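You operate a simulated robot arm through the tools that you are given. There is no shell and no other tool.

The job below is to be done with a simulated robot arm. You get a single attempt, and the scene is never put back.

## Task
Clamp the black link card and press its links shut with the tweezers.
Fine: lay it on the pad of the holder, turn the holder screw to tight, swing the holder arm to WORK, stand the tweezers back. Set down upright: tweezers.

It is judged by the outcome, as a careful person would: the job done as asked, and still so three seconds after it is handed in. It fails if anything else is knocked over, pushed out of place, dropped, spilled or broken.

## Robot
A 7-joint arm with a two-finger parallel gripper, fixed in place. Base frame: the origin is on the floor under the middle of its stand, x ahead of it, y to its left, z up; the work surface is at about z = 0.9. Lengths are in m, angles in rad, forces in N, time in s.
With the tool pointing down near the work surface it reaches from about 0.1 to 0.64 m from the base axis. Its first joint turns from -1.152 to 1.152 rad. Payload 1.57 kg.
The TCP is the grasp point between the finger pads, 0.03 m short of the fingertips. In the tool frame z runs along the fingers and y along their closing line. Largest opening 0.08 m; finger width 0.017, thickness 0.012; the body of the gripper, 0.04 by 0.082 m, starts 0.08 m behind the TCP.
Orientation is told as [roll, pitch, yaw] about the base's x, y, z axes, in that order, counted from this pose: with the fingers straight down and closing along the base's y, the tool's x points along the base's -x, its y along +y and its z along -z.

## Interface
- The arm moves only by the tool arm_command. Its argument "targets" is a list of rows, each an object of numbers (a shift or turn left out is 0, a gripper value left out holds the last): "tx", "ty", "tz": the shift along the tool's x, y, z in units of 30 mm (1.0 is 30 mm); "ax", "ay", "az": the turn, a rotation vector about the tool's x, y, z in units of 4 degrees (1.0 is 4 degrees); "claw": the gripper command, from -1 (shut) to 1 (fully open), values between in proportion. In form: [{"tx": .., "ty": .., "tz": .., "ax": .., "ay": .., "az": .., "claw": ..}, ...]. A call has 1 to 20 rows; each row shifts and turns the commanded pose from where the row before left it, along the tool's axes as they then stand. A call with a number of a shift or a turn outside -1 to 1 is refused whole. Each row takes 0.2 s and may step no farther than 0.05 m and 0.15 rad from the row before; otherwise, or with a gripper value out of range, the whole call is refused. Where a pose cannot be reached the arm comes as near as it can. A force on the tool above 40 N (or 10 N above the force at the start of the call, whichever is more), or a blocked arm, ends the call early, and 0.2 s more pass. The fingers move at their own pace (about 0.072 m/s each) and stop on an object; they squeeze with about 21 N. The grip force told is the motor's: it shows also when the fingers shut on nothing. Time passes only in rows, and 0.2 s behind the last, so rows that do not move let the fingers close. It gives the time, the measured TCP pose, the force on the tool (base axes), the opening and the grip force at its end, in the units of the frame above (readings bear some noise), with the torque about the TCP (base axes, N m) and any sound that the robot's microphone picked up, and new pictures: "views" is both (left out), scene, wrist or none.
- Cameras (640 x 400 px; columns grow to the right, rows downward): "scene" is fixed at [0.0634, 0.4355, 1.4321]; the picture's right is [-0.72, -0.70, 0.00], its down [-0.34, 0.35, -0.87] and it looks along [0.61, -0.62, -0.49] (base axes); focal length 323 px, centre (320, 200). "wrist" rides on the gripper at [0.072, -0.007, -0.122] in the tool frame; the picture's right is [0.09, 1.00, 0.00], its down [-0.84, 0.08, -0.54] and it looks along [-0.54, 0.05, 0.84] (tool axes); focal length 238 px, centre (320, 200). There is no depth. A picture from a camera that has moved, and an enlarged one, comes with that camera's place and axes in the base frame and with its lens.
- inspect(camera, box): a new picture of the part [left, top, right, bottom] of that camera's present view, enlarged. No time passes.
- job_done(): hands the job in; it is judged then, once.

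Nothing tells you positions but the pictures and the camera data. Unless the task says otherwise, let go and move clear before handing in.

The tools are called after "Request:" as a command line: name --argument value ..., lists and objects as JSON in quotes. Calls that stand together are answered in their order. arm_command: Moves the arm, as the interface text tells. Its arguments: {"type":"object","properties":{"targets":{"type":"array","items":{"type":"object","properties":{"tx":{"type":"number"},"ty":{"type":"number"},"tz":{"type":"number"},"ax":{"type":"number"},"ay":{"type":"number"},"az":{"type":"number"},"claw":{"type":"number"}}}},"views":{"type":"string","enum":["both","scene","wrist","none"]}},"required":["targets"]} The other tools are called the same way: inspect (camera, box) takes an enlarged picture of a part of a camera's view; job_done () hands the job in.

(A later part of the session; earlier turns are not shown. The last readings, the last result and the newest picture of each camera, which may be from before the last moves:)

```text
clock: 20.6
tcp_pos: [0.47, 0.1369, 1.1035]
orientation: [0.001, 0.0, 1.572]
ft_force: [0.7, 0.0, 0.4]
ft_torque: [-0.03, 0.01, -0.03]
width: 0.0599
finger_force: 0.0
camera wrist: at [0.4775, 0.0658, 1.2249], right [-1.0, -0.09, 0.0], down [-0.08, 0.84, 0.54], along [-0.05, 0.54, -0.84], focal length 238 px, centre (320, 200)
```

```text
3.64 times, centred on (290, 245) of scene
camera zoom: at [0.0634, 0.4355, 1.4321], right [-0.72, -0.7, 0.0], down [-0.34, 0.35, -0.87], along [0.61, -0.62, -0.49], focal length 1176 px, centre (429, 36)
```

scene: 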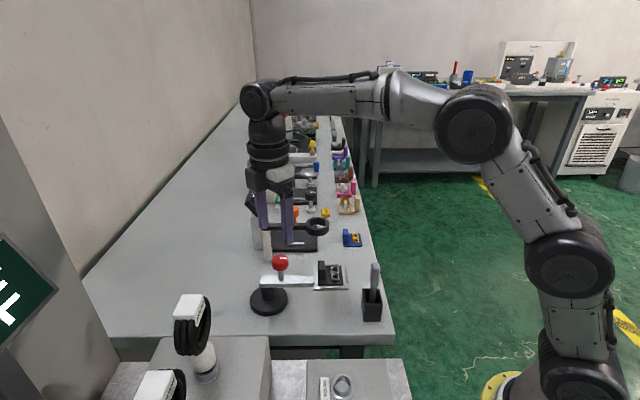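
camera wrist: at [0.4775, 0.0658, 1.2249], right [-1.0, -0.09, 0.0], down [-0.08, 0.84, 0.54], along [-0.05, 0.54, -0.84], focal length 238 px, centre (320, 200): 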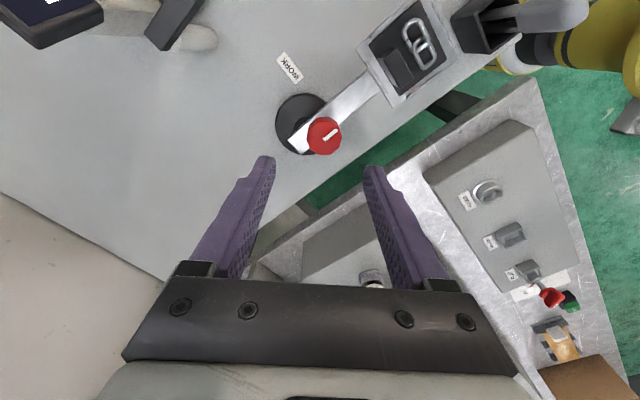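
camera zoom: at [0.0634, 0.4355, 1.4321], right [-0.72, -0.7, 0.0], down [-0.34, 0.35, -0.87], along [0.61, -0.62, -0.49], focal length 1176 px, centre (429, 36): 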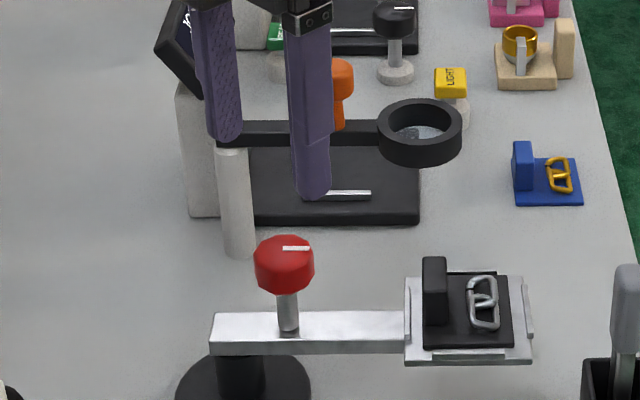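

Request:
arm_command --targets '[{"tx": 0.08, "ty": 0.09, "tz": 0.6}, {"tz": 0.8}, {"tz": 0.8}, {"tz": 0.5}, {}]' --views "wrist"

Request:
inspect --camera "scene" --box '[240, 220, 340, 310]'

Request:
inspect --camera "wrist" --box '[250, 110, 390, 230]'

```text
clock: 21.8
tcp_pos: [0.4682, 0.134, 1.0225]
orientation: [-0.003, 0.001, 1.569]
ft_force: [-0.2, -0.6, -1.2]
ft_torque: [0.01, 0.01, 0.04]
width: 0.0601
finger_force: 0.0
camera wrist: at [0.4748, 0.0638, 1.1436], right [-1.0, -0.09, 0.0], down [-0.08, 0.84, 0.54], along [-0.05, 0.54, -0.84], focal length 238 px, centre (320, 200)
```

wrist: 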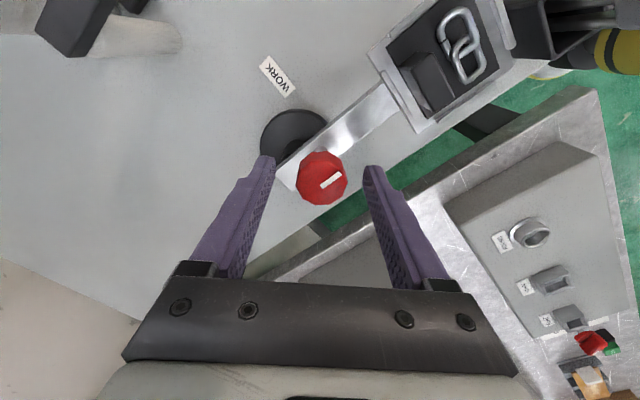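

```text
4.44 times, centred on (290, 265) of scene
camera zoom: at [0.0634, 0.4355, 1.4321], right [-0.72, -0.7, 0.0], down [-0.34, 0.35, -0.87], along [0.61, -0.62, -0.49], focal length 1437 px, centre (453, -89)
```

zoom: 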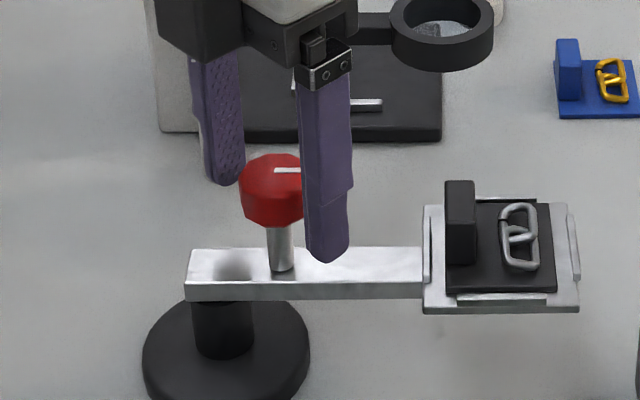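

```text
3.33 times, centred on (320, 170) of wrist
camera zoom: at [0.4748, 0.0638, 1.1436], right [-1.0, -0.09, 0.0], down [-0.08, 0.84, 0.54], along [-0.05, 0.54, -0.84], focal length 794 px, centre (320, 300)
```

zoom: 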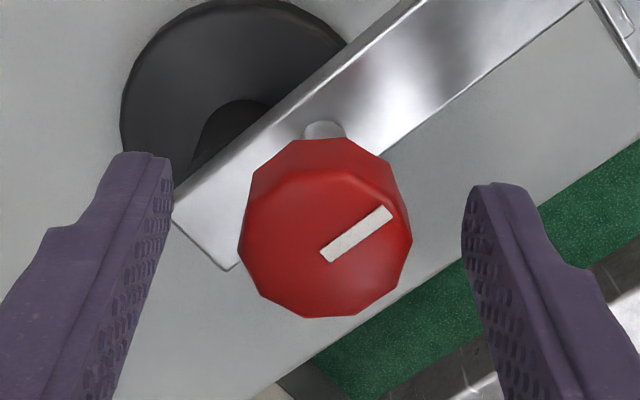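

The fingers straddle the knob, aligned within about 1 mm. I'll lower 12 mm and close on it.

Request:
arm_command --targets '[{"tz": 0.4}, {}, {"claw": -1}, {"claw": -1}, {"claw": -1}]' --views "wrist"

Request:
inspect --camera "scene" --box '[240, 220, 340, 310]'

```text
clock: 23.0
tcp_pos: [0.4666, 0.1348, 1.0103]
orientation: [0.001, 0.001, 1.572]
ft_force: [-2.5, 0.3, -0.1]
ft_torque: [0.05, -0.11, 0.0]
width: 0.0318
finger_force: 40.1
camera wrist: at [0.4741, 0.064, 1.1318], right [-1.0, -0.09, 0.0], down [-0.08, 0.84, 0.54], along [-0.05, 0.54, -0.84], focal length 238 px, centre (320, 200)
```

wrist: 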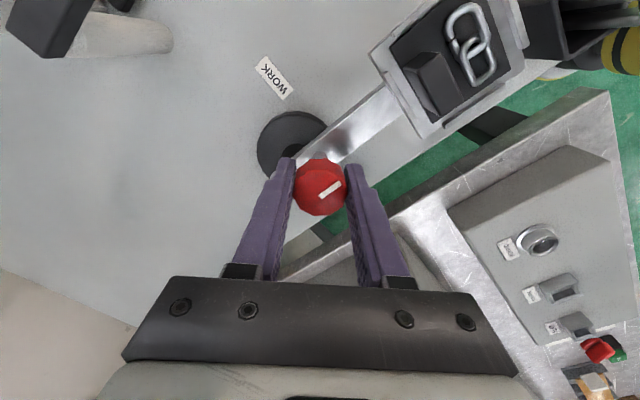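

```text
4.44 times, centred on (290, 265) of scene
camera zoom: at [0.0634, 0.4355, 1.4321], right [-0.72, -0.7, 0.0], down [-0.34, 0.35, -0.87], along [0.61, -0.62, -0.49], focal length 1437 px, centre (453, -89)
```

zoom: 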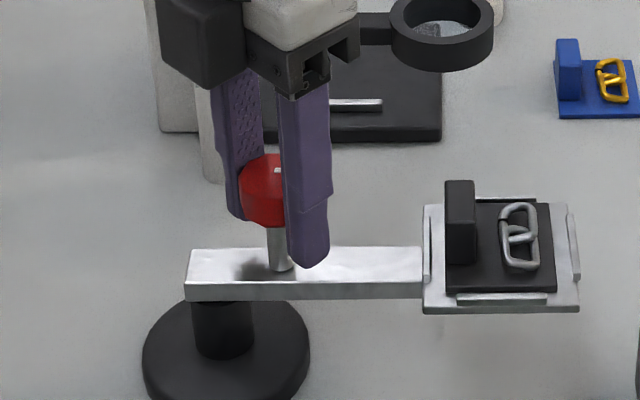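

The knob is gripped at 31.8 mm. I'll turn clockwise in modest steps, checking torque and the mark.

Request:
arm_command --targets '[{"az": 0.8}, {"az": 0.8}, {"az": 0.8}, {"az": 0.8}, {"az": 0.8}, {"az": 0.8}, {}]' --views "wrist"

Request:
inspect --camera "scene" --box '[240, 220, 360, 320]'

```text
clock: 24.6
tcp_pos: [0.4688, 0.1346, 1.0096]
orientation: [-0.001, 0.001, 1.237]
ft_force: [2.4, 0.4, 4.8]
ft_torque: [-0.81, 0.72, -0.03]
width: 0.0316
finger_force: 41.0
camera wrist: at [0.4501, 0.0658, 1.1317], right [-0.97, 0.24, 0.0], down [0.2, 0.82, 0.54], along [0.13, 0.53, -0.84], focal length 238 px, centre (320, 200)
```

wrist: 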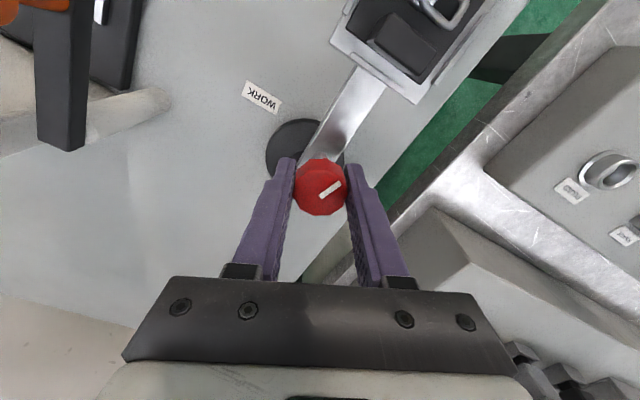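

```text
4.00 times, centred on (300, 270) of scene
camera zoom: at [0.0634, 0.4355, 1.4321], right [-0.72, -0.7, 0.0], down [-0.34, 0.35, -0.87], along [0.61, -0.62, -0.49], focal length 1293 px, centre (400, -80)
```

zoom: 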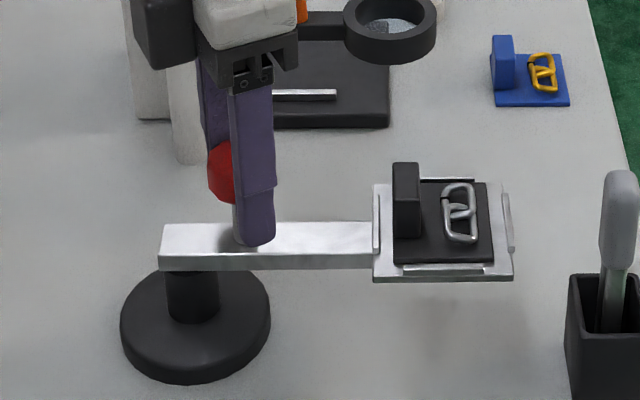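

The knob turns with the gripper and the arm stays put. I'll continue clockwise, still watching the torque.

Request:
arm_command --targets '[{"az": 0.8}, {"az": 0.8}, {"az": 0.8}, {"az": 0.8}, {"az": 0.8}, {"az": 0.8}, {"az": 0.8}, {}]' --views "wrist"

Request:
inspect --camera "scene" --box '[240, 220, 360, 320]'

```text
clock: 26.4
tcp_pos: [0.4673, 0.1357, 1.0093]
orientation: [-0.001, -0.003, 0.843]
ft_force: [3.5, 4.1, 4.4]
ft_torque: [0.16, -0.02, 0.03]
width: 0.0319
finger_force: 40.1
camera wrist: at [0.4248, 0.0775, 1.1316], right [-0.81, 0.59, 0.0], down [0.5, 0.68, 0.54], along [0.32, 0.44, -0.84], focal length 238 px, centre (320, 200)
```

wrist: 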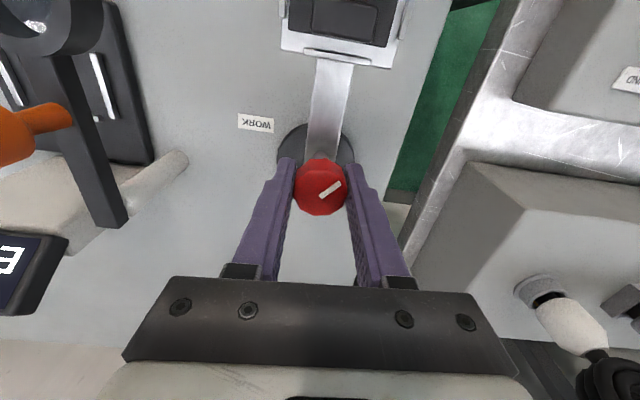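

```text
4.00 times, centred on (300, 270) of scene
camera zoom: at [0.0635, 0.4356, 1.4321], right [-0.72, -0.7, 0.0], down [-0.34, 0.35, -0.87], along [0.61, -0.62, -0.49], focal length 1293 px, centre (400, -80)
```

zoom: 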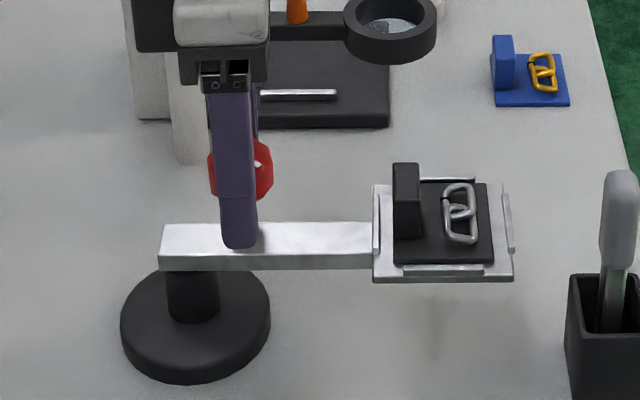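

Request:
arm_command --targets '[{"az": 0.8}, {"az": 0.8}, {"az": 0.8}, {"az": 0.8}, {"az": 0.8}, {"az": 0.8}, {"az": 0.8}, {}]' --views "wrist"

Request:
inspect --camera "scene" --box '[240, 220, 360, 320]'

```text
clock: 28.2
tcp_pos: [0.4679, 0.1343, 1.0108]
orientation: [0.0, -0.001, 0.453]
ft_force: [3.9, 3.7, -0.8]
ft_torque: [0.73, -0.98, 0.02]
width: 0.0321
finger_force: 40.0
camera wrist: at [0.4061, 0.0981, 1.1316], right [-0.52, 0.85, 0.0], down [0.72, 0.44, 0.54], along [0.46, 0.28, -0.84], focal length 238 px, centre (320, 200)
```

wrist: 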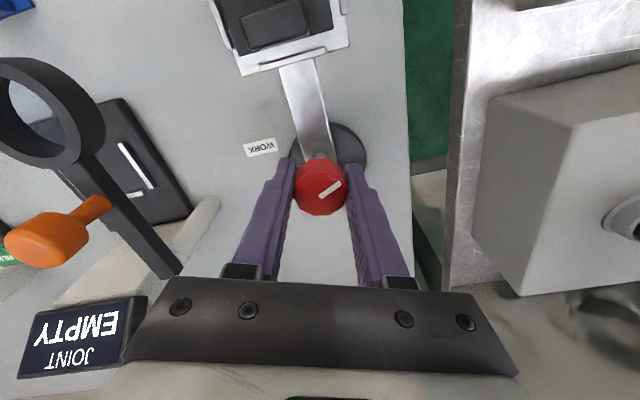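

```text
4.00 times, centred on (300, 270) of scene
camera zoom: at [0.0635, 0.4356, 1.4321], right [-0.72, -0.7, 0.0], down [-0.34, 0.35, -0.87], along [0.61, -0.62, -0.49], focal length 1293 px, centre (400, -80)
```

zoom: 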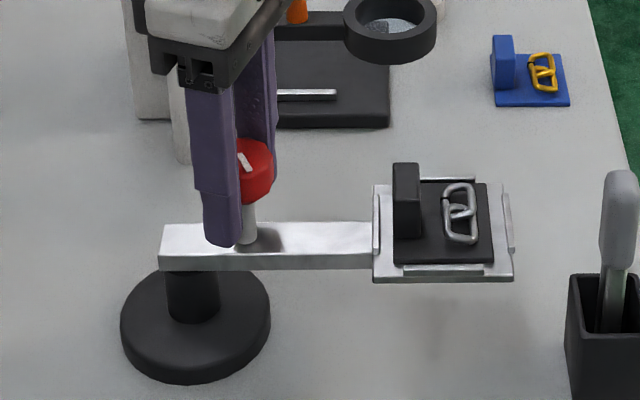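

Request:
arm_command --targets '[{"az": 0.8}, {"az": 0.8}, {"az": 0.8}, {"az": 0.8}, {"az": 0.8}, {"az": 0.8}, {"az": 0.8}, {}]' --views "wrist"

Request:
inspect --camera "scene" --box '[240, 220, 360, 320]'

```text
clock: 30.0
tcp_pos: [0.4673, 0.1349, 1.009]
orientation: [-0.001, -0.001, 0.061]
ft_force: [6.9, 3.7, 0.5]
ft_torque: [0.36, -0.55, 0.01]
width: 0.0316
finger_force: 40.5
camera wrist: at [0.3965, 0.1243, 1.1316], right [-0.15, 0.99, 0.0], down [0.83, 0.13, 0.54], along [0.54, 0.08, -0.84], focal length 238 px, centre (320, 200)
```

wrist: 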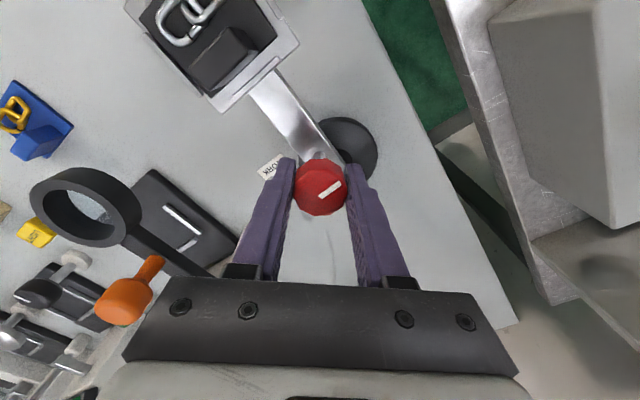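

```text
4.00 times, centred on (300, 270) of scene
camera zoom: at [0.0636, 0.4356, 1.4321], right [-0.72, -0.7, 0.0], down [-0.34, 0.35, -0.87], along [0.61, -0.62, -0.49], focal length 1293 px, centre (400, -80)
```

zoom: 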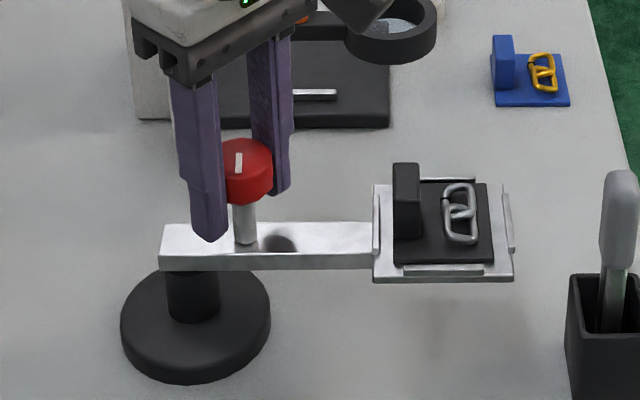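

About 86° turned clockwise with no stop felt yet. Continuing.

Request:
arm_command --targets '[{"az": 0.8}, {"az": 0.8}, {"az": 0.8}, {"az": 0.8}, {"az": 0.8}, {"az": 0.8}, {"az": 0.8}, {}]' --views "wrist"

Request:
inspect --camera "scene" --box '[240, 220, 360, 320]'

```text
clock: 31.8
tcp_pos: [0.4673, 0.1355, 1.0108]
orientation: [-0.001, -0.002, -0.331]
ft_force: [11.4, -3.9, 4.6]
ft_torque: [0.56, 0.96, -0.03]
width: 0.0318
finger_force: 40.1
camera wrist: at [0.3976, 0.1521, 1.1316], right [0.23, 0.97, 0.0], down [0.82, -0.2, 0.54], along [0.53, -0.13, -0.84], focal length 238 px, centre (320, 200)
```

wrist: 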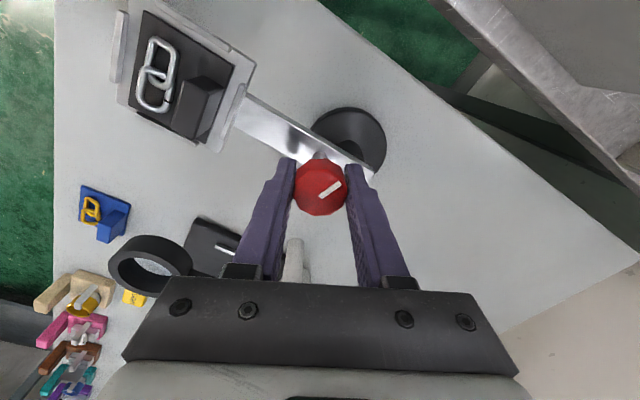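

```text
4.00 times, centred on (300, 270) of scene
camera zoom: at [0.0637, 0.4353, 1.4322], right [-0.72, -0.7, 0.0], down [-0.34, 0.35, -0.87], along [0.61, -0.62, -0.49], focal length 1293 px, centre (400, -80)
```

zoom: 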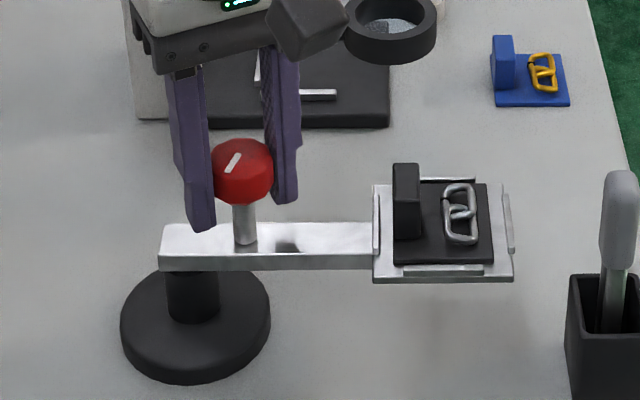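

Request:
arm_command --targets '[{"az": 0.8, "tx": -0.03}, {"az": 0.8}, {"az": 0.8}, {"az": 0.8}, {"az": 0.8}, {"az": 0.8}, {"az": 0.8}, {}]' --views "wrist"

Request:
inspect --camera "scene" --box '[240, 220, 360, 320]'

```text
clock: 33.6
tcp_pos: [0.4667, 0.1339, 1.0098]
orientation: [-0.004, 0.001, -0.719]
ft_force: [-2.6, -4.4, -0.6]
ft_torque: [-0.61, -0.96, -0.01]
width: 0.0318
finger_force: 40.4
camera wrist: at [0.4096, 0.1774, 1.1317], right [0.59, 0.81, 0.0], down [0.68, -0.49, 0.54], along [0.44, -0.32, -0.84], focal length 238 px, centre (320, 200)
```

wrist: 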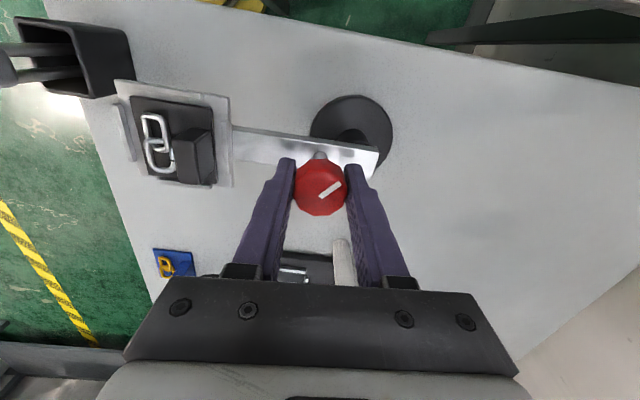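

```text
4.00 times, centred on (300, 270) of scene
camera zoom: at [0.0633, 0.4354, 1.4322], right [-0.72, -0.7, 0.0], down [-0.34, 0.35, -0.87], along [0.61, -0.62, -0.49], focal length 1293 px, centre (400, -80)
```

zoom: 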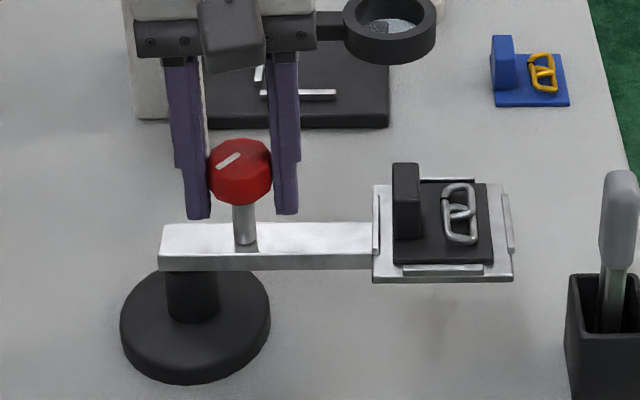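

Request:
arm_command --targets '[{"az": 0.8}, {"az": 0.8}, {"az": 0.8}, {"az": 0.8}, {"az": 0.8}, {"az": 0.8}, {"az": 0.8}, {}]' --views "wrist"

Request:
inspect --camera "scene" --box '[240, 220, 360, 320]'

```text
clock: 35.4
tcp_pos: [0.4666, 0.1345, 1.0103]
orientation: [0.001, 0.0, -1.11]
ft_force: [-7.2, -9.2, 2.7]
ft_torque: [1.21, 0.33, -0.01]
width: 0.0318
finger_force: 40.2
camera wrist: at [0.4299, 0.1963, 1.1317], right [0.85, 0.52, 0.0], down [0.44, -0.72, 0.54], along [0.28, -0.46, -0.84], focal length 238 px, centre (320, 200)
```

wrist: 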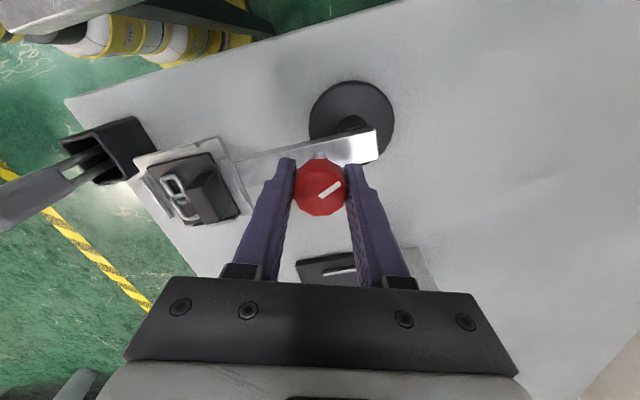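

```text
4.00 times, centred on (300, 270) of scene
camera zoom: at [0.0632, 0.4352, 1.4322], right [-0.72, -0.7, 0.0], down [-0.34, 0.35, -0.87], along [0.61, -0.62, -0.49], focal length 1293 px, centre (400, -80)
```

zoom: 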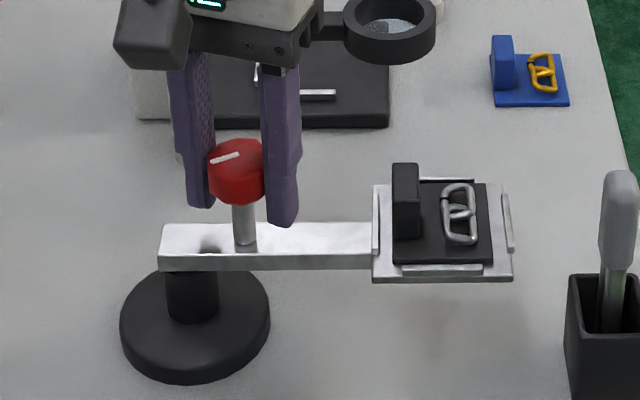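

Request:
inspect --camera "scene" --box '[325, 255, 375, 295]'

Request:
arm_command --targets '[{"az": 0.8, "tx": 0.02}, {"az": 0.8}, {"az": 0.8}, {"az": 0.8}, {"az": 0.8}, {"az": 0.8}, {"az": 0.8}, {}]' --views "wrist"

Request:
inspect --camera "scene" --box '[240, 220, 360, 320]'

```text
10.00 times, centred on (350, 275) of scene
camera zoom: at [0.0632, 0.4352, 1.4322], right [-0.72, -0.7, 0.0], down [-0.34, 0.35, -0.87], along [0.61, -0.62, -0.49], focal length 3233 px, centre (20, -550)
```

zoom: 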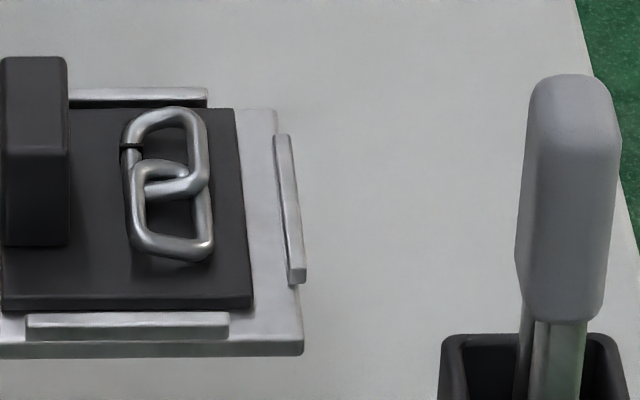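

```text
clock: 37.2
tcp_pos: [0.4671, 0.1344, 1.0094]
orientation: [-0.001, -0.002, -1.499]
ft_force: [-7.6, -15.3, 6.8]
ft_torque: [-0.56, 0.29, -0.02]
width: 0.0316
finger_force: 40.4
camera wrist: at [0.4557, 0.2062, 1.1315], right [0.99, 0.16, 0.0], down [0.13, -0.83, 0.54], along [0.09, -0.54, -0.84], focal length 238 px, centre (320, 200)
```

wrist: 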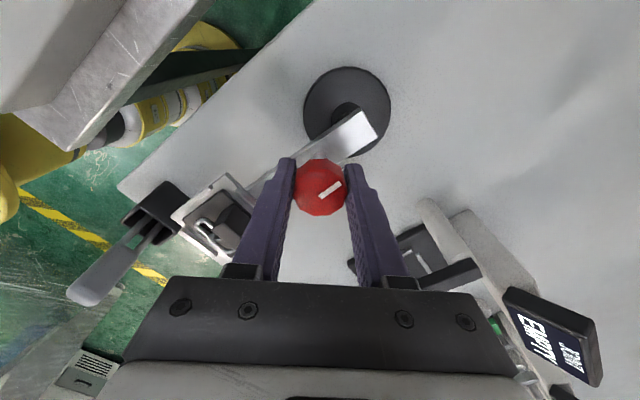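

```text
4.00 times, centred on (300, 270) of scene
camera zoom: at [0.0631, 0.435, 1.4323], right [-0.72, -0.7, 0.0], down [-0.34, 0.35, -0.87], along [0.61, -0.62, -0.49], focal length 1293 px, centre (400, -80)
```

zoom: 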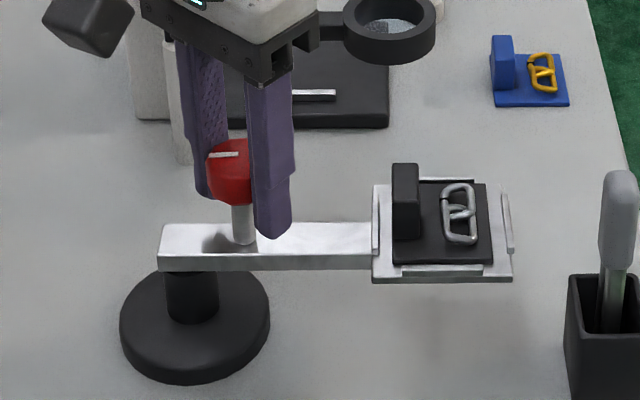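

Request:
arm_command --targets '[{"az": 0.7, "tx": -0.03, "ty": -0.01}, {"az": 0.7}, {"az": 0.7}, {"az": 0.7}, {"az": 0.7}, {}]' --views "wrist"

Request:
inspect --camera "scene" --box '[240, 220, 360, 320]'

```text
clock: 38.6
tcp_pos: [0.4665, 0.1332, 1.0103]
orientation: [-0.002, 0.0, -1.747]
ft_force: [-11.6, -8.3, 1.0]
ft_torque: [0.35, -0.68, 0.01]
width: 0.0319
finger_force: 40.4
camera wrist: at [0.4735, 0.2066, 1.1317], right [1.0, -0.08, 0.0], down [-0.07, -0.84, 0.54], along [-0.05, -0.54, -0.84], focal length 238 px, centre (320, 200)
```

wrist: 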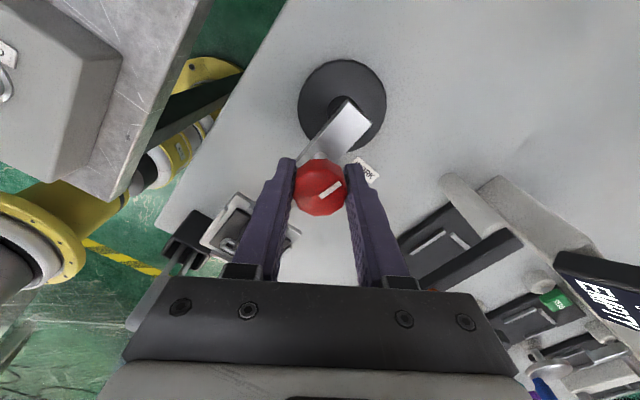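

```text
4.00 times, centred on (300, 270) of scene
camera zoom: at [0.063, 0.4352, 1.4322], right [-0.72, -0.7, 0.0], down [-0.34, 0.35, -0.87], along [0.61, -0.62, -0.49], focal length 1293 px, centre (400, -80)
```

zoom: 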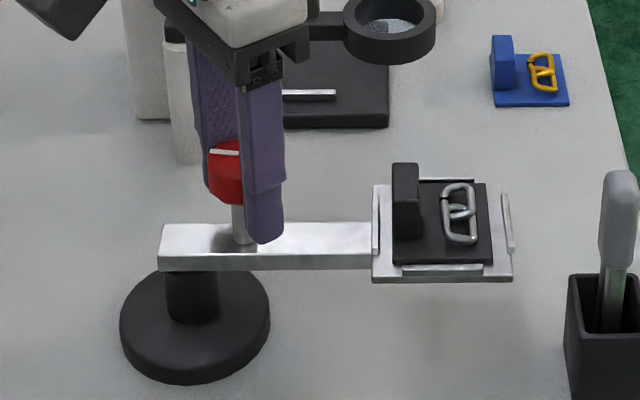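

Request:
arm_command --targets '[{"az": 0.7, "tx": -0.01, "ty": -0.02}, {"az": 0.7}, {"az": 0.7}, {"az": 0.7}, {"az": 0.7}, {"az": 0.7}, {}]' --views "wrist"

Request:
inspect --camera "scene" --box '[240, 220, 360, 320]'

Request:
inspect --camera "wrist" --box '[280, 140, 360, 230]'

```text
clock: 40.2
tcp_pos: [0.4666, 0.1337, 1.0096]
orientation: [0.001, 0.001, -2.04]
ft_force: [-1.0, -1.2, 0.4]
ft_torque: [0.14, 0.07, 0.04]
width: 0.0318
finger_force: 40.3
camera wrist: at [0.4935, 0.2018, 1.1317], right [0.93, -0.37, 0.0], down [-0.31, -0.78, 0.54], along [-0.2, -0.5, -0.84], focal length 238 px, centre (320, 200)
```

wrist: 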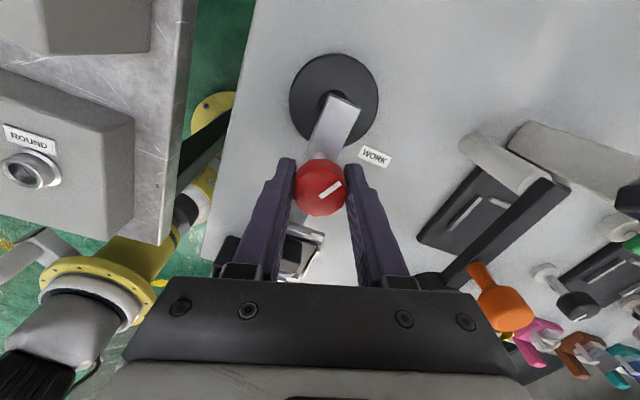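

```text
4.00 times, centred on (300, 270) of scene
camera zoom: at [0.0634, 0.4355, 1.4321], right [-0.72, -0.7, 0.0], down [-0.34, 0.35, -0.87], along [0.61, -0.62, -0.49], focal length 1293 px, centre (400, -80)
```

zoom: 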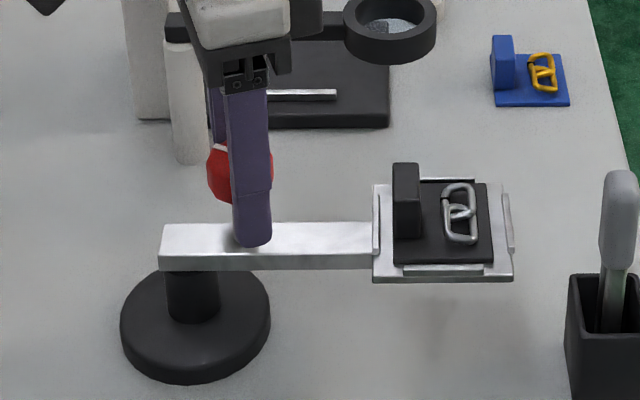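

```text
4.44 times, centred on (320, 185) of wrist
camera zoom: at [0.4935, 0.2018, 1.1317], right [0.93, -0.37, 0.0], down [-0.31, -0.78, 0.54], along [-0.2, -0.5, -0.84], focal length 1059 px, centre (320, 267)
```

zoom: 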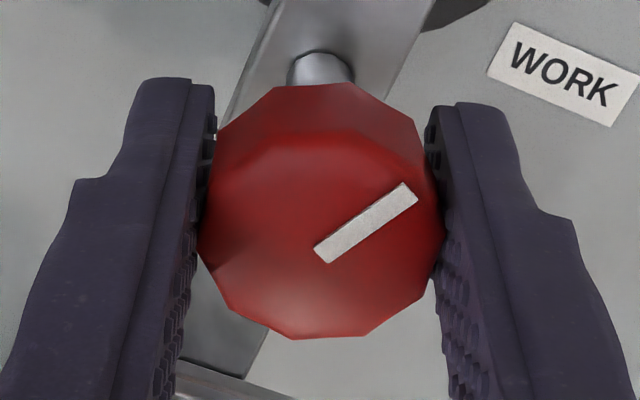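

About 207° clockwise so far, the mark turning with the gripper and no stop. Continuing further.

Request:
arm_command --targets '[{"az": 0.7}, {"az": 0.7}, {"az": 0.7}, {"az": 0.7}, {"az": 0.7}, {"az": 0.7}, {"az": 0.7}, {}]' --views "wrist"

Request:
inspect --camera "scene" --box '[240, 220, 360, 320]'

```text
clock: 42.0
tcp_pos: [0.4661, 0.134, 1.0097]
orientation: [0.001, -0.001, -2.382]
ft_force: [3.7, -1.1, -3.9]
ft_torque: [0.77, -0.05, -0.01]
width: 0.0318
finger_force: 40.9
camera wrist: at [0.5145, 0.1893, 1.1316], right [0.75, -0.66, 0.0], down [-0.55, -0.63, 0.54], along [-0.36, -0.41, -0.84], focal length 238 px, centre (320, 200)
```

wrist: 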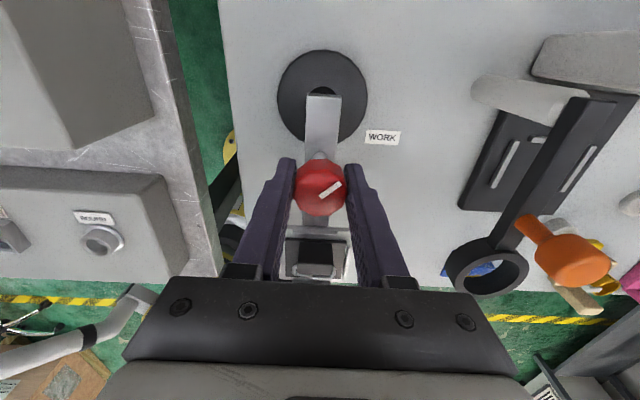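

```text
4.00 times, centred on (300, 270) of scene
camera zoom: at [0.0636, 0.4354, 1.4321], right [-0.72, -0.7, 0.0], down [-0.34, 0.35, -0.87], along [0.61, -0.62, -0.49], focal length 1293 px, centre (400, -80)
```

zoom: 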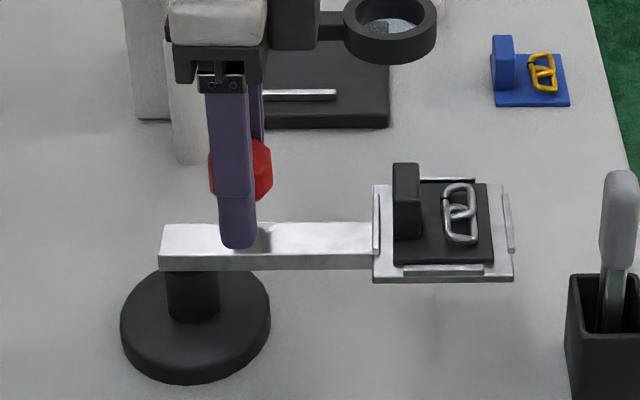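

Request:
arm_command --targets '[{"az": 0.7}, {"az": 0.7}, {"az": 0.7}, {"az": 0.7}, {"az": 0.7}, {"az": 0.7}, {"az": 0.7}, {}]' --views "wrist"

Request:
inspect --camera "scene" --box '[240, 220, 360, 320]'

```text
clock: 43.8
tcp_pos: [0.4659, 0.1344, 1.0105]
orientation: [-0.001, 0.001, -2.723]
ft_force: [4.0, -2.7, 2.7]
ft_torque: [-0.2, 1.15, 0.02]
width: 0.0318
finger_force: 40.8
camera wrist: at [0.5298, 0.1704, 1.1317], right [0.49, -0.87, 0.0], down [-0.73, -0.41, 0.54], along [-0.47, -0.27, -0.84], focal length 238 px, centre (320, 200)
```

wrist: 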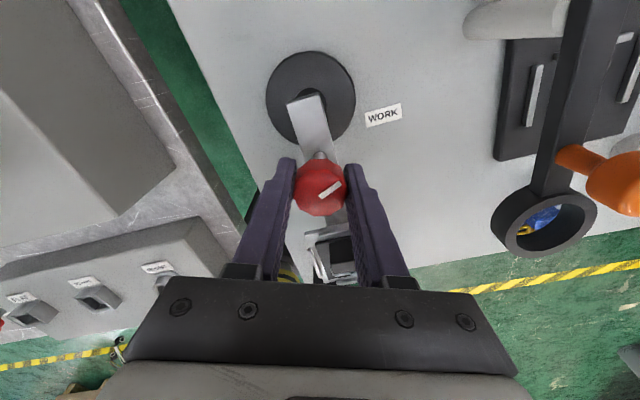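

```text
4.00 times, centred on (300, 270) of scene
camera zoom: at [0.0636, 0.4354, 1.4322], right [-0.72, -0.7, 0.0], down [-0.34, 0.35, -0.87], along [0.61, -0.62, -0.49], focal length 1293 px, centre (400, -80)
```

zoom: 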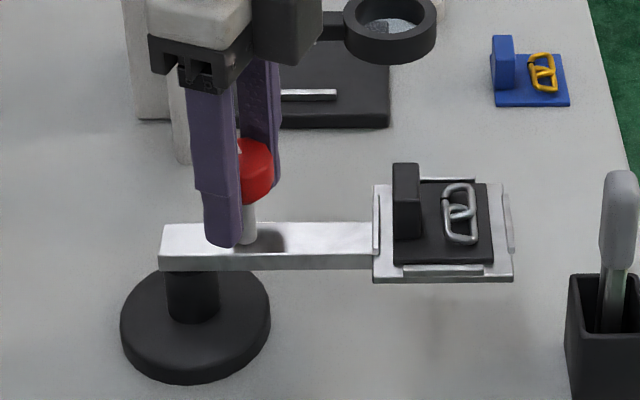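

Request:
arm_command --targets '[{"az": 0.8}, {"az": 0.8}, {"az": 0.8}, {"az": 0.8}, {"az": 0.8}, {"az": 0.8}, {"az": 0.8}, {}]' --views "wrist"

Request:
inspect --camera "scene" --box '[240, 220, 360, 320]'

```text
clock: 44.4
tcp_pos: [0.4732, 0.1254, 1.0102]
orientation: [-0.022, 0.025, -2.776]
ft_force: [5.7, 6.4, -5.6]
ft_torque: [-0.42, -1.0, -0.04]
width: 0.0316
finger_force: 40.9
out of reach, approached as far as the arm can: row 1, 2
stopped in row 2: the force on the tool passed its limit at 60 N (the readings are from after the stop); the commanded pose is now the measured one
camera wrist: at [0.5372, 0.1539, 1.1336], right [0.44, -0.9, -0.02], down [-0.76, -0.39, 0.52], along [-0.47, -0.21, -0.85], focal length 238 px, centre (320, 200)
```

wrist: 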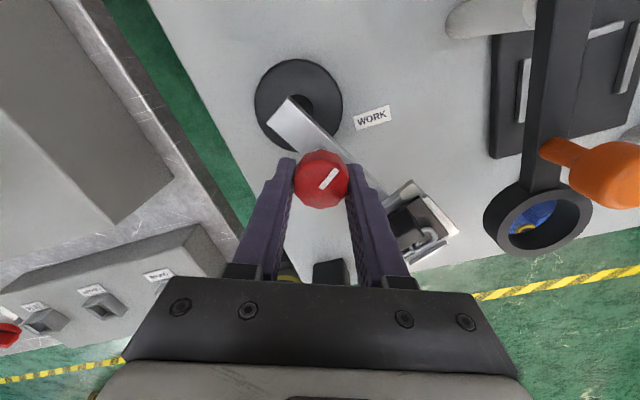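

```text
4.00 times, centred on (300, 270) of scene
camera zoom: at [0.0637, 0.4357, 1.4321], right [-0.72, -0.7, 0.0], down [-0.34, 0.35, -0.87], along [0.61, -0.62, -0.49], focal length 1293 px, centre (400, -80)
```

zoom: 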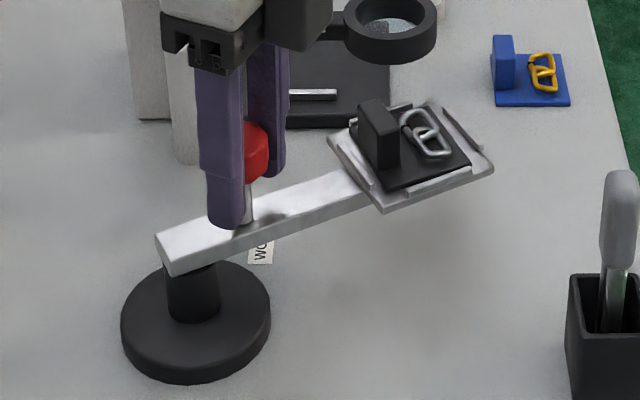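

The arm hit its wrist limit after about 250° of turning. That last bit dragged the holder arm partly round toward WORK, but the card still sits in the pad. I'll release the knob, rise straight up and inspect.

Request:
arm_command --targets '[{"claw": 0}, {"claw": 0.3}, {"claw": 0.5}, {"claw": 0.5}, {"tz": -0.5}, {"tz": -1}, {"tz": -1}, {"tz": -1}, {}]' --views "both"

Request:
inspect --camera "scene" --box '[240, 220, 370, 320]'

Request:
inspect --camera "wrist" --box '[220, 60, 460, 260]'

```text
clock: 46.4
tcp_pos: [0.4706, 0.1213, 1.1175]
orientation: [-0.026, 0.019, -2.774]
ft_force: [-0.3, -0.2, -0.3]
ft_torque: [-0.02, -0.03, 0.04]
width: 0.0601
finger_force: 0.0
camera wrist: at [0.5356, 0.1508, 1.2398], right [0.44, -0.9, -0.02], down [-0.76, -0.39, 0.52], along [-0.48, -0.22, -0.85], focal length 238 px, centre (320, 200)
```

scene: 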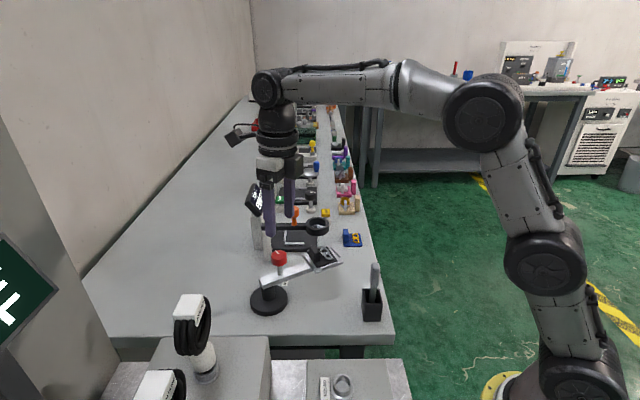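
wrist: 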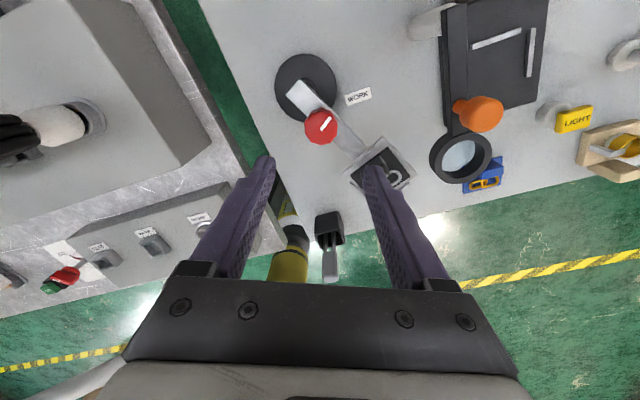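

```text
4.00 times, centred on (305, 270) of scene
camera zoom: at [0.0634, 0.4355, 1.4321], right [-0.72, -0.7, 0.0], down [-0.34, 0.35, -0.87], along [0.61, -0.62, -0.49], focal length 1293 px, centre (380, -80)
```

zoom: 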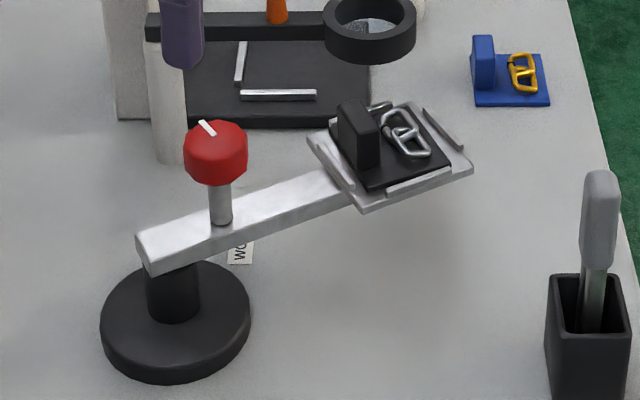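

```text
2.00 times, centred on (340, 160) of wrist
camera zoom: at [0.5356, 0.1508, 1.2398], right [0.44, -0.9, -0.02], down [-0.76, -0.39, 0.52], along [-0.48, -0.22, -0.85], focal length 477 px, centre (280, 280)
```

zoom: 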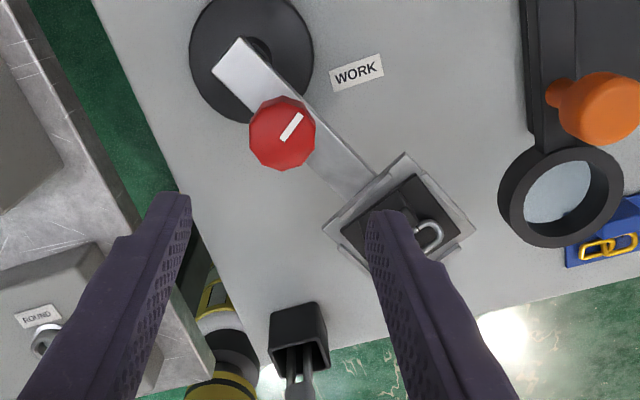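

The card is still clamped square in the pad and nothing fell. The mark is about 269° clockwise from the start relative to the arm, but I felt no definite stop. I'll fix the small tilt and unwind the wrist so I can regrip and keep tightening.

Request:
arm_command --targets '[{"ax": -0.37, "ay": -0.27}, {"az": -1}, {"az": -1}, {"az": -1}, {"az": -1}, {"az": -1}, {"az": -1}, {"az": -1}, {"az": -1}, {"az": -1}, {"az": -1}, {"az": -1}, {"az": -1}, {"az": -1}, {"az": -1}, {"az": -1}, {"az": -1}, {"az": -1}, {"az": -1}, {"az": -1}]' --views "none"

Request:
arm_command --targets '[{"az": -1}, {"az": -1}, {"az": -1}, {"az": -1}, {"az": -1}, {"az": -1}, {"az": -1}, {"az": -1}, {"az": -1}, {"az": -1}, {"az": -1}, {"az": -1}, {"az": -1}, {"az": -1}, {"az": -1}, {"az": -1}, {"az": -1}, {"az": -1}, {"az": -1}, {"az": -1}]' --views "wrist"

```text
clock: 50.5
tcp_pos: [0.4724, 0.117, 1.1163]
orientation: [0.001, 0.0, -1.447]
ft_force: [-0.2, 0.7, -0.4]
ft_torque: [0.01, 0.0, -0.01]
width: 0.06
finger_force: 0.0
out of reach, approached as far as the arm can: row 1
```

```text
clock: 54.8
tcp_pos: [0.4725, 0.1153, 1.1152]
orientation: [-0.002, -0.002, -0.051]
ft_force: [0.6, -0.2, 0.0]
ft_torque: [0.01, 0.02, 0.0]
width: 0.06
finger_force: 0.1
camera wrist: at [0.4004, 0.1138, 1.2364], right [-0.04, 1.0, 0.0], down [0.84, 0.04, 0.54], along [0.54, 0.02, -0.84], focal length 238 px, centre (320, 200)
```

wrist: 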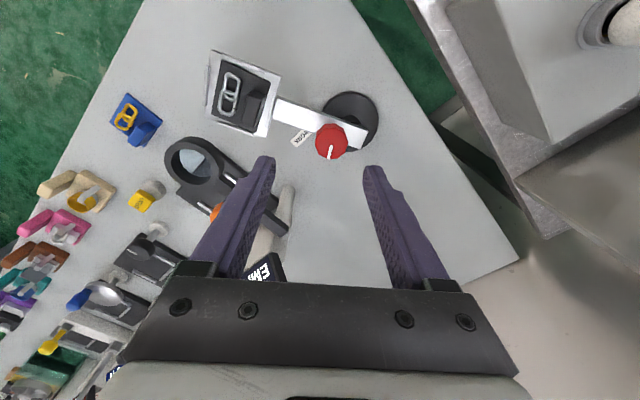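

Request:
arm_command --targets '[{"az": -1}, {"az": -1}, {"az": -1}, {"az": -1}, {"az": -1}, {"az": -1}, {"az": -1}, {"az": -1}, {"az": -1}, {"az": -1}, {"az": -1}, {"az": -1}, {"az": -1}, {"az": -1}, {"az": -1}, {"az": -1}, {"az": -1}, {"az": -1}, {"az": -1}, {"az": -1}]' --views "wrist"

Request:
inspect --camera "wrist" --box '[260, 70, 400, 190]'

Request:
inspect --camera "scene" --box '[240, 240, 370, 320]'

```text
clock: 59.0
tcp_pos: [0.471, 0.1157, 1.1153]
orientation: [-0.003, 0.002, 1.346]
ft_force: [-0.2, 0.1, -0.4]
ft_torque: [0.0, 0.0, 0.03]
width: 0.0601
finger_force: 0.1
camera wrist: at [0.4625, 0.0456, 1.2372], right [-0.99, 0.13, 0.0], down [0.11, 0.83, 0.54], along [0.07, 0.54, -0.84], focal length 238 px, centre (320, 200)
```

wrist: 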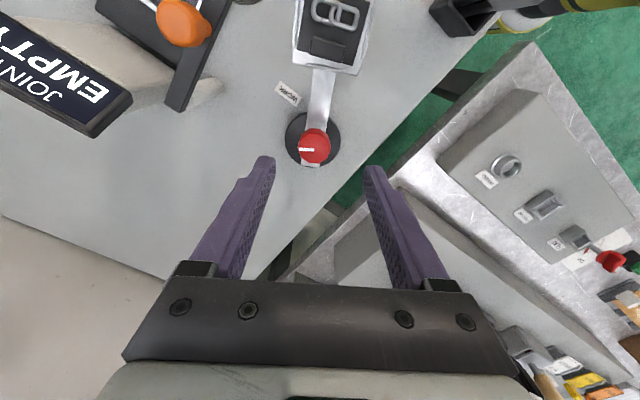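

```text
3.33 times, centred on (330, 130) of wrist
camera zoom: at [0.4625, 0.0456, 1.2372], right [-0.99, 0.13, 0.0], down [0.11, 0.83, 0.54], along [0.07, 0.54, -0.84], focal length 794 px, centre (287, 433)
```

zoom: 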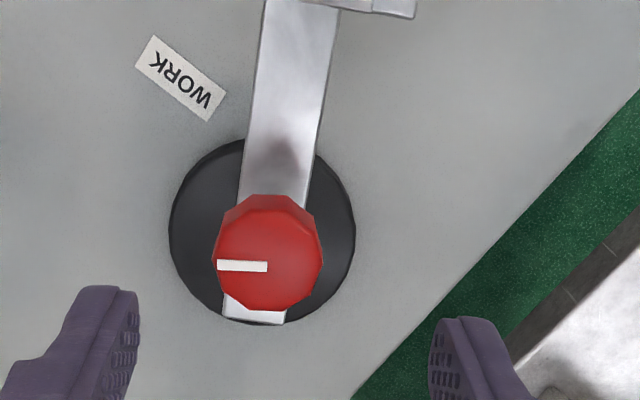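

```text
4.92 times, centred on (305, 280) of scene
camera zoom: at [0.0634, 0.4355, 1.4321], right [-0.72, -0.7, 0.0], down [-0.34, 0.35, -0.87], along [0.61, -0.62, -0.49], focal length 1592 px, centre (394, -194)
```

zoom: 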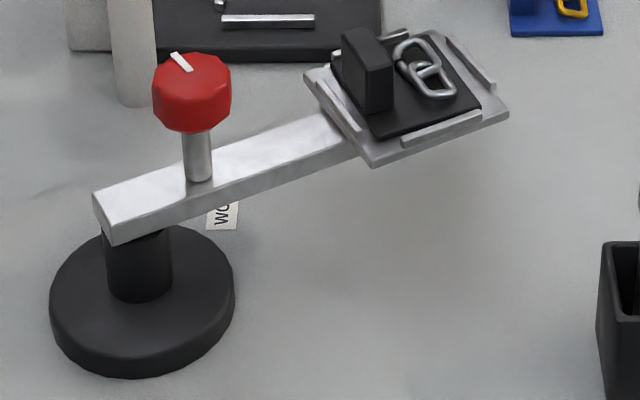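

The mark is now 270° clockwise relative to the arm. I'll regrip the knob, now near (0.479, 0.1295), and test whether it turns further.

Request:
arm_command --targets '[{"tx": -0.51, "ty": -0.154}, {"tz": 0.9}, {"tz": 0.9}, {"tz": 0.9}, {}]' --views "wrist"

Request:
inspect --camera "wrist" --box '[250, 110, 390, 230]'

Request:
inspect --camera "scene" --box '[240, 220, 370, 320]'

```text
clock: 60.1
tcp_pos: [0.4824, 0.129, 1.0346]
orientation: [-0.005, 0.002, 1.344]
ft_force: [-0.1, 0.0, 0.4]
ft_torque: [0.01, 0.0, -0.01]
width: 0.06
finger_force: 0.1
camera wrist: at [0.4725, 0.0576, 1.1562], right [-0.99, 0.13, 0.0], down [0.11, 0.83, 0.54], along [0.07, 0.54, -0.84], focal length 238 px, centre (320, 200)
```

wrist: 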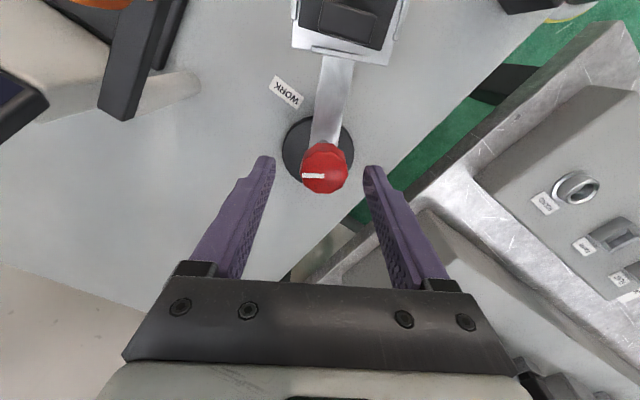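

```text
3.33 times, centred on (320, 170) of wrist
camera zoom: at [0.4725, 0.0576, 1.1562], right [-0.99, 0.13, 0.0], down [0.11, 0.83, 0.54], along [0.07, 0.54, -0.84], focal length 794 px, centre (320, 300)
```

zoom: 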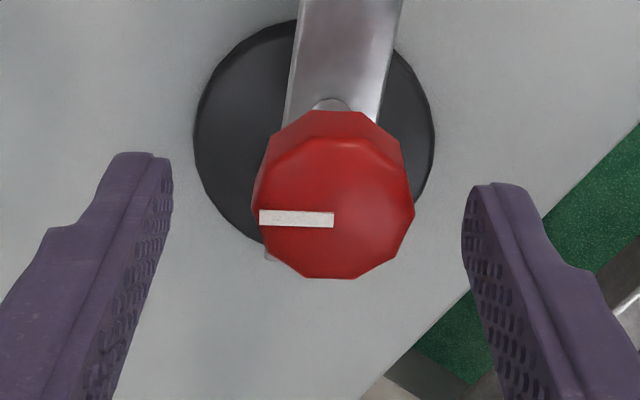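

```text
4.00 times, centred on (305, 270) of scene
camera zoom: at [0.0634, 0.4355, 1.4321], right [-0.72, -0.7, 0.0], down [-0.34, 0.35, -0.87], along [0.61, -0.62, -0.49], focal length 1293 px, centre (380, -80)
```

zoom: 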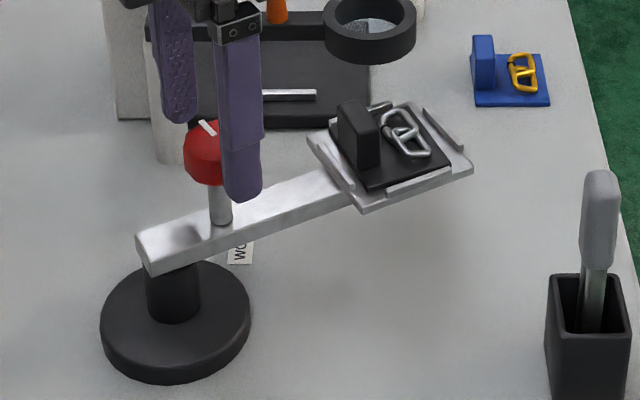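

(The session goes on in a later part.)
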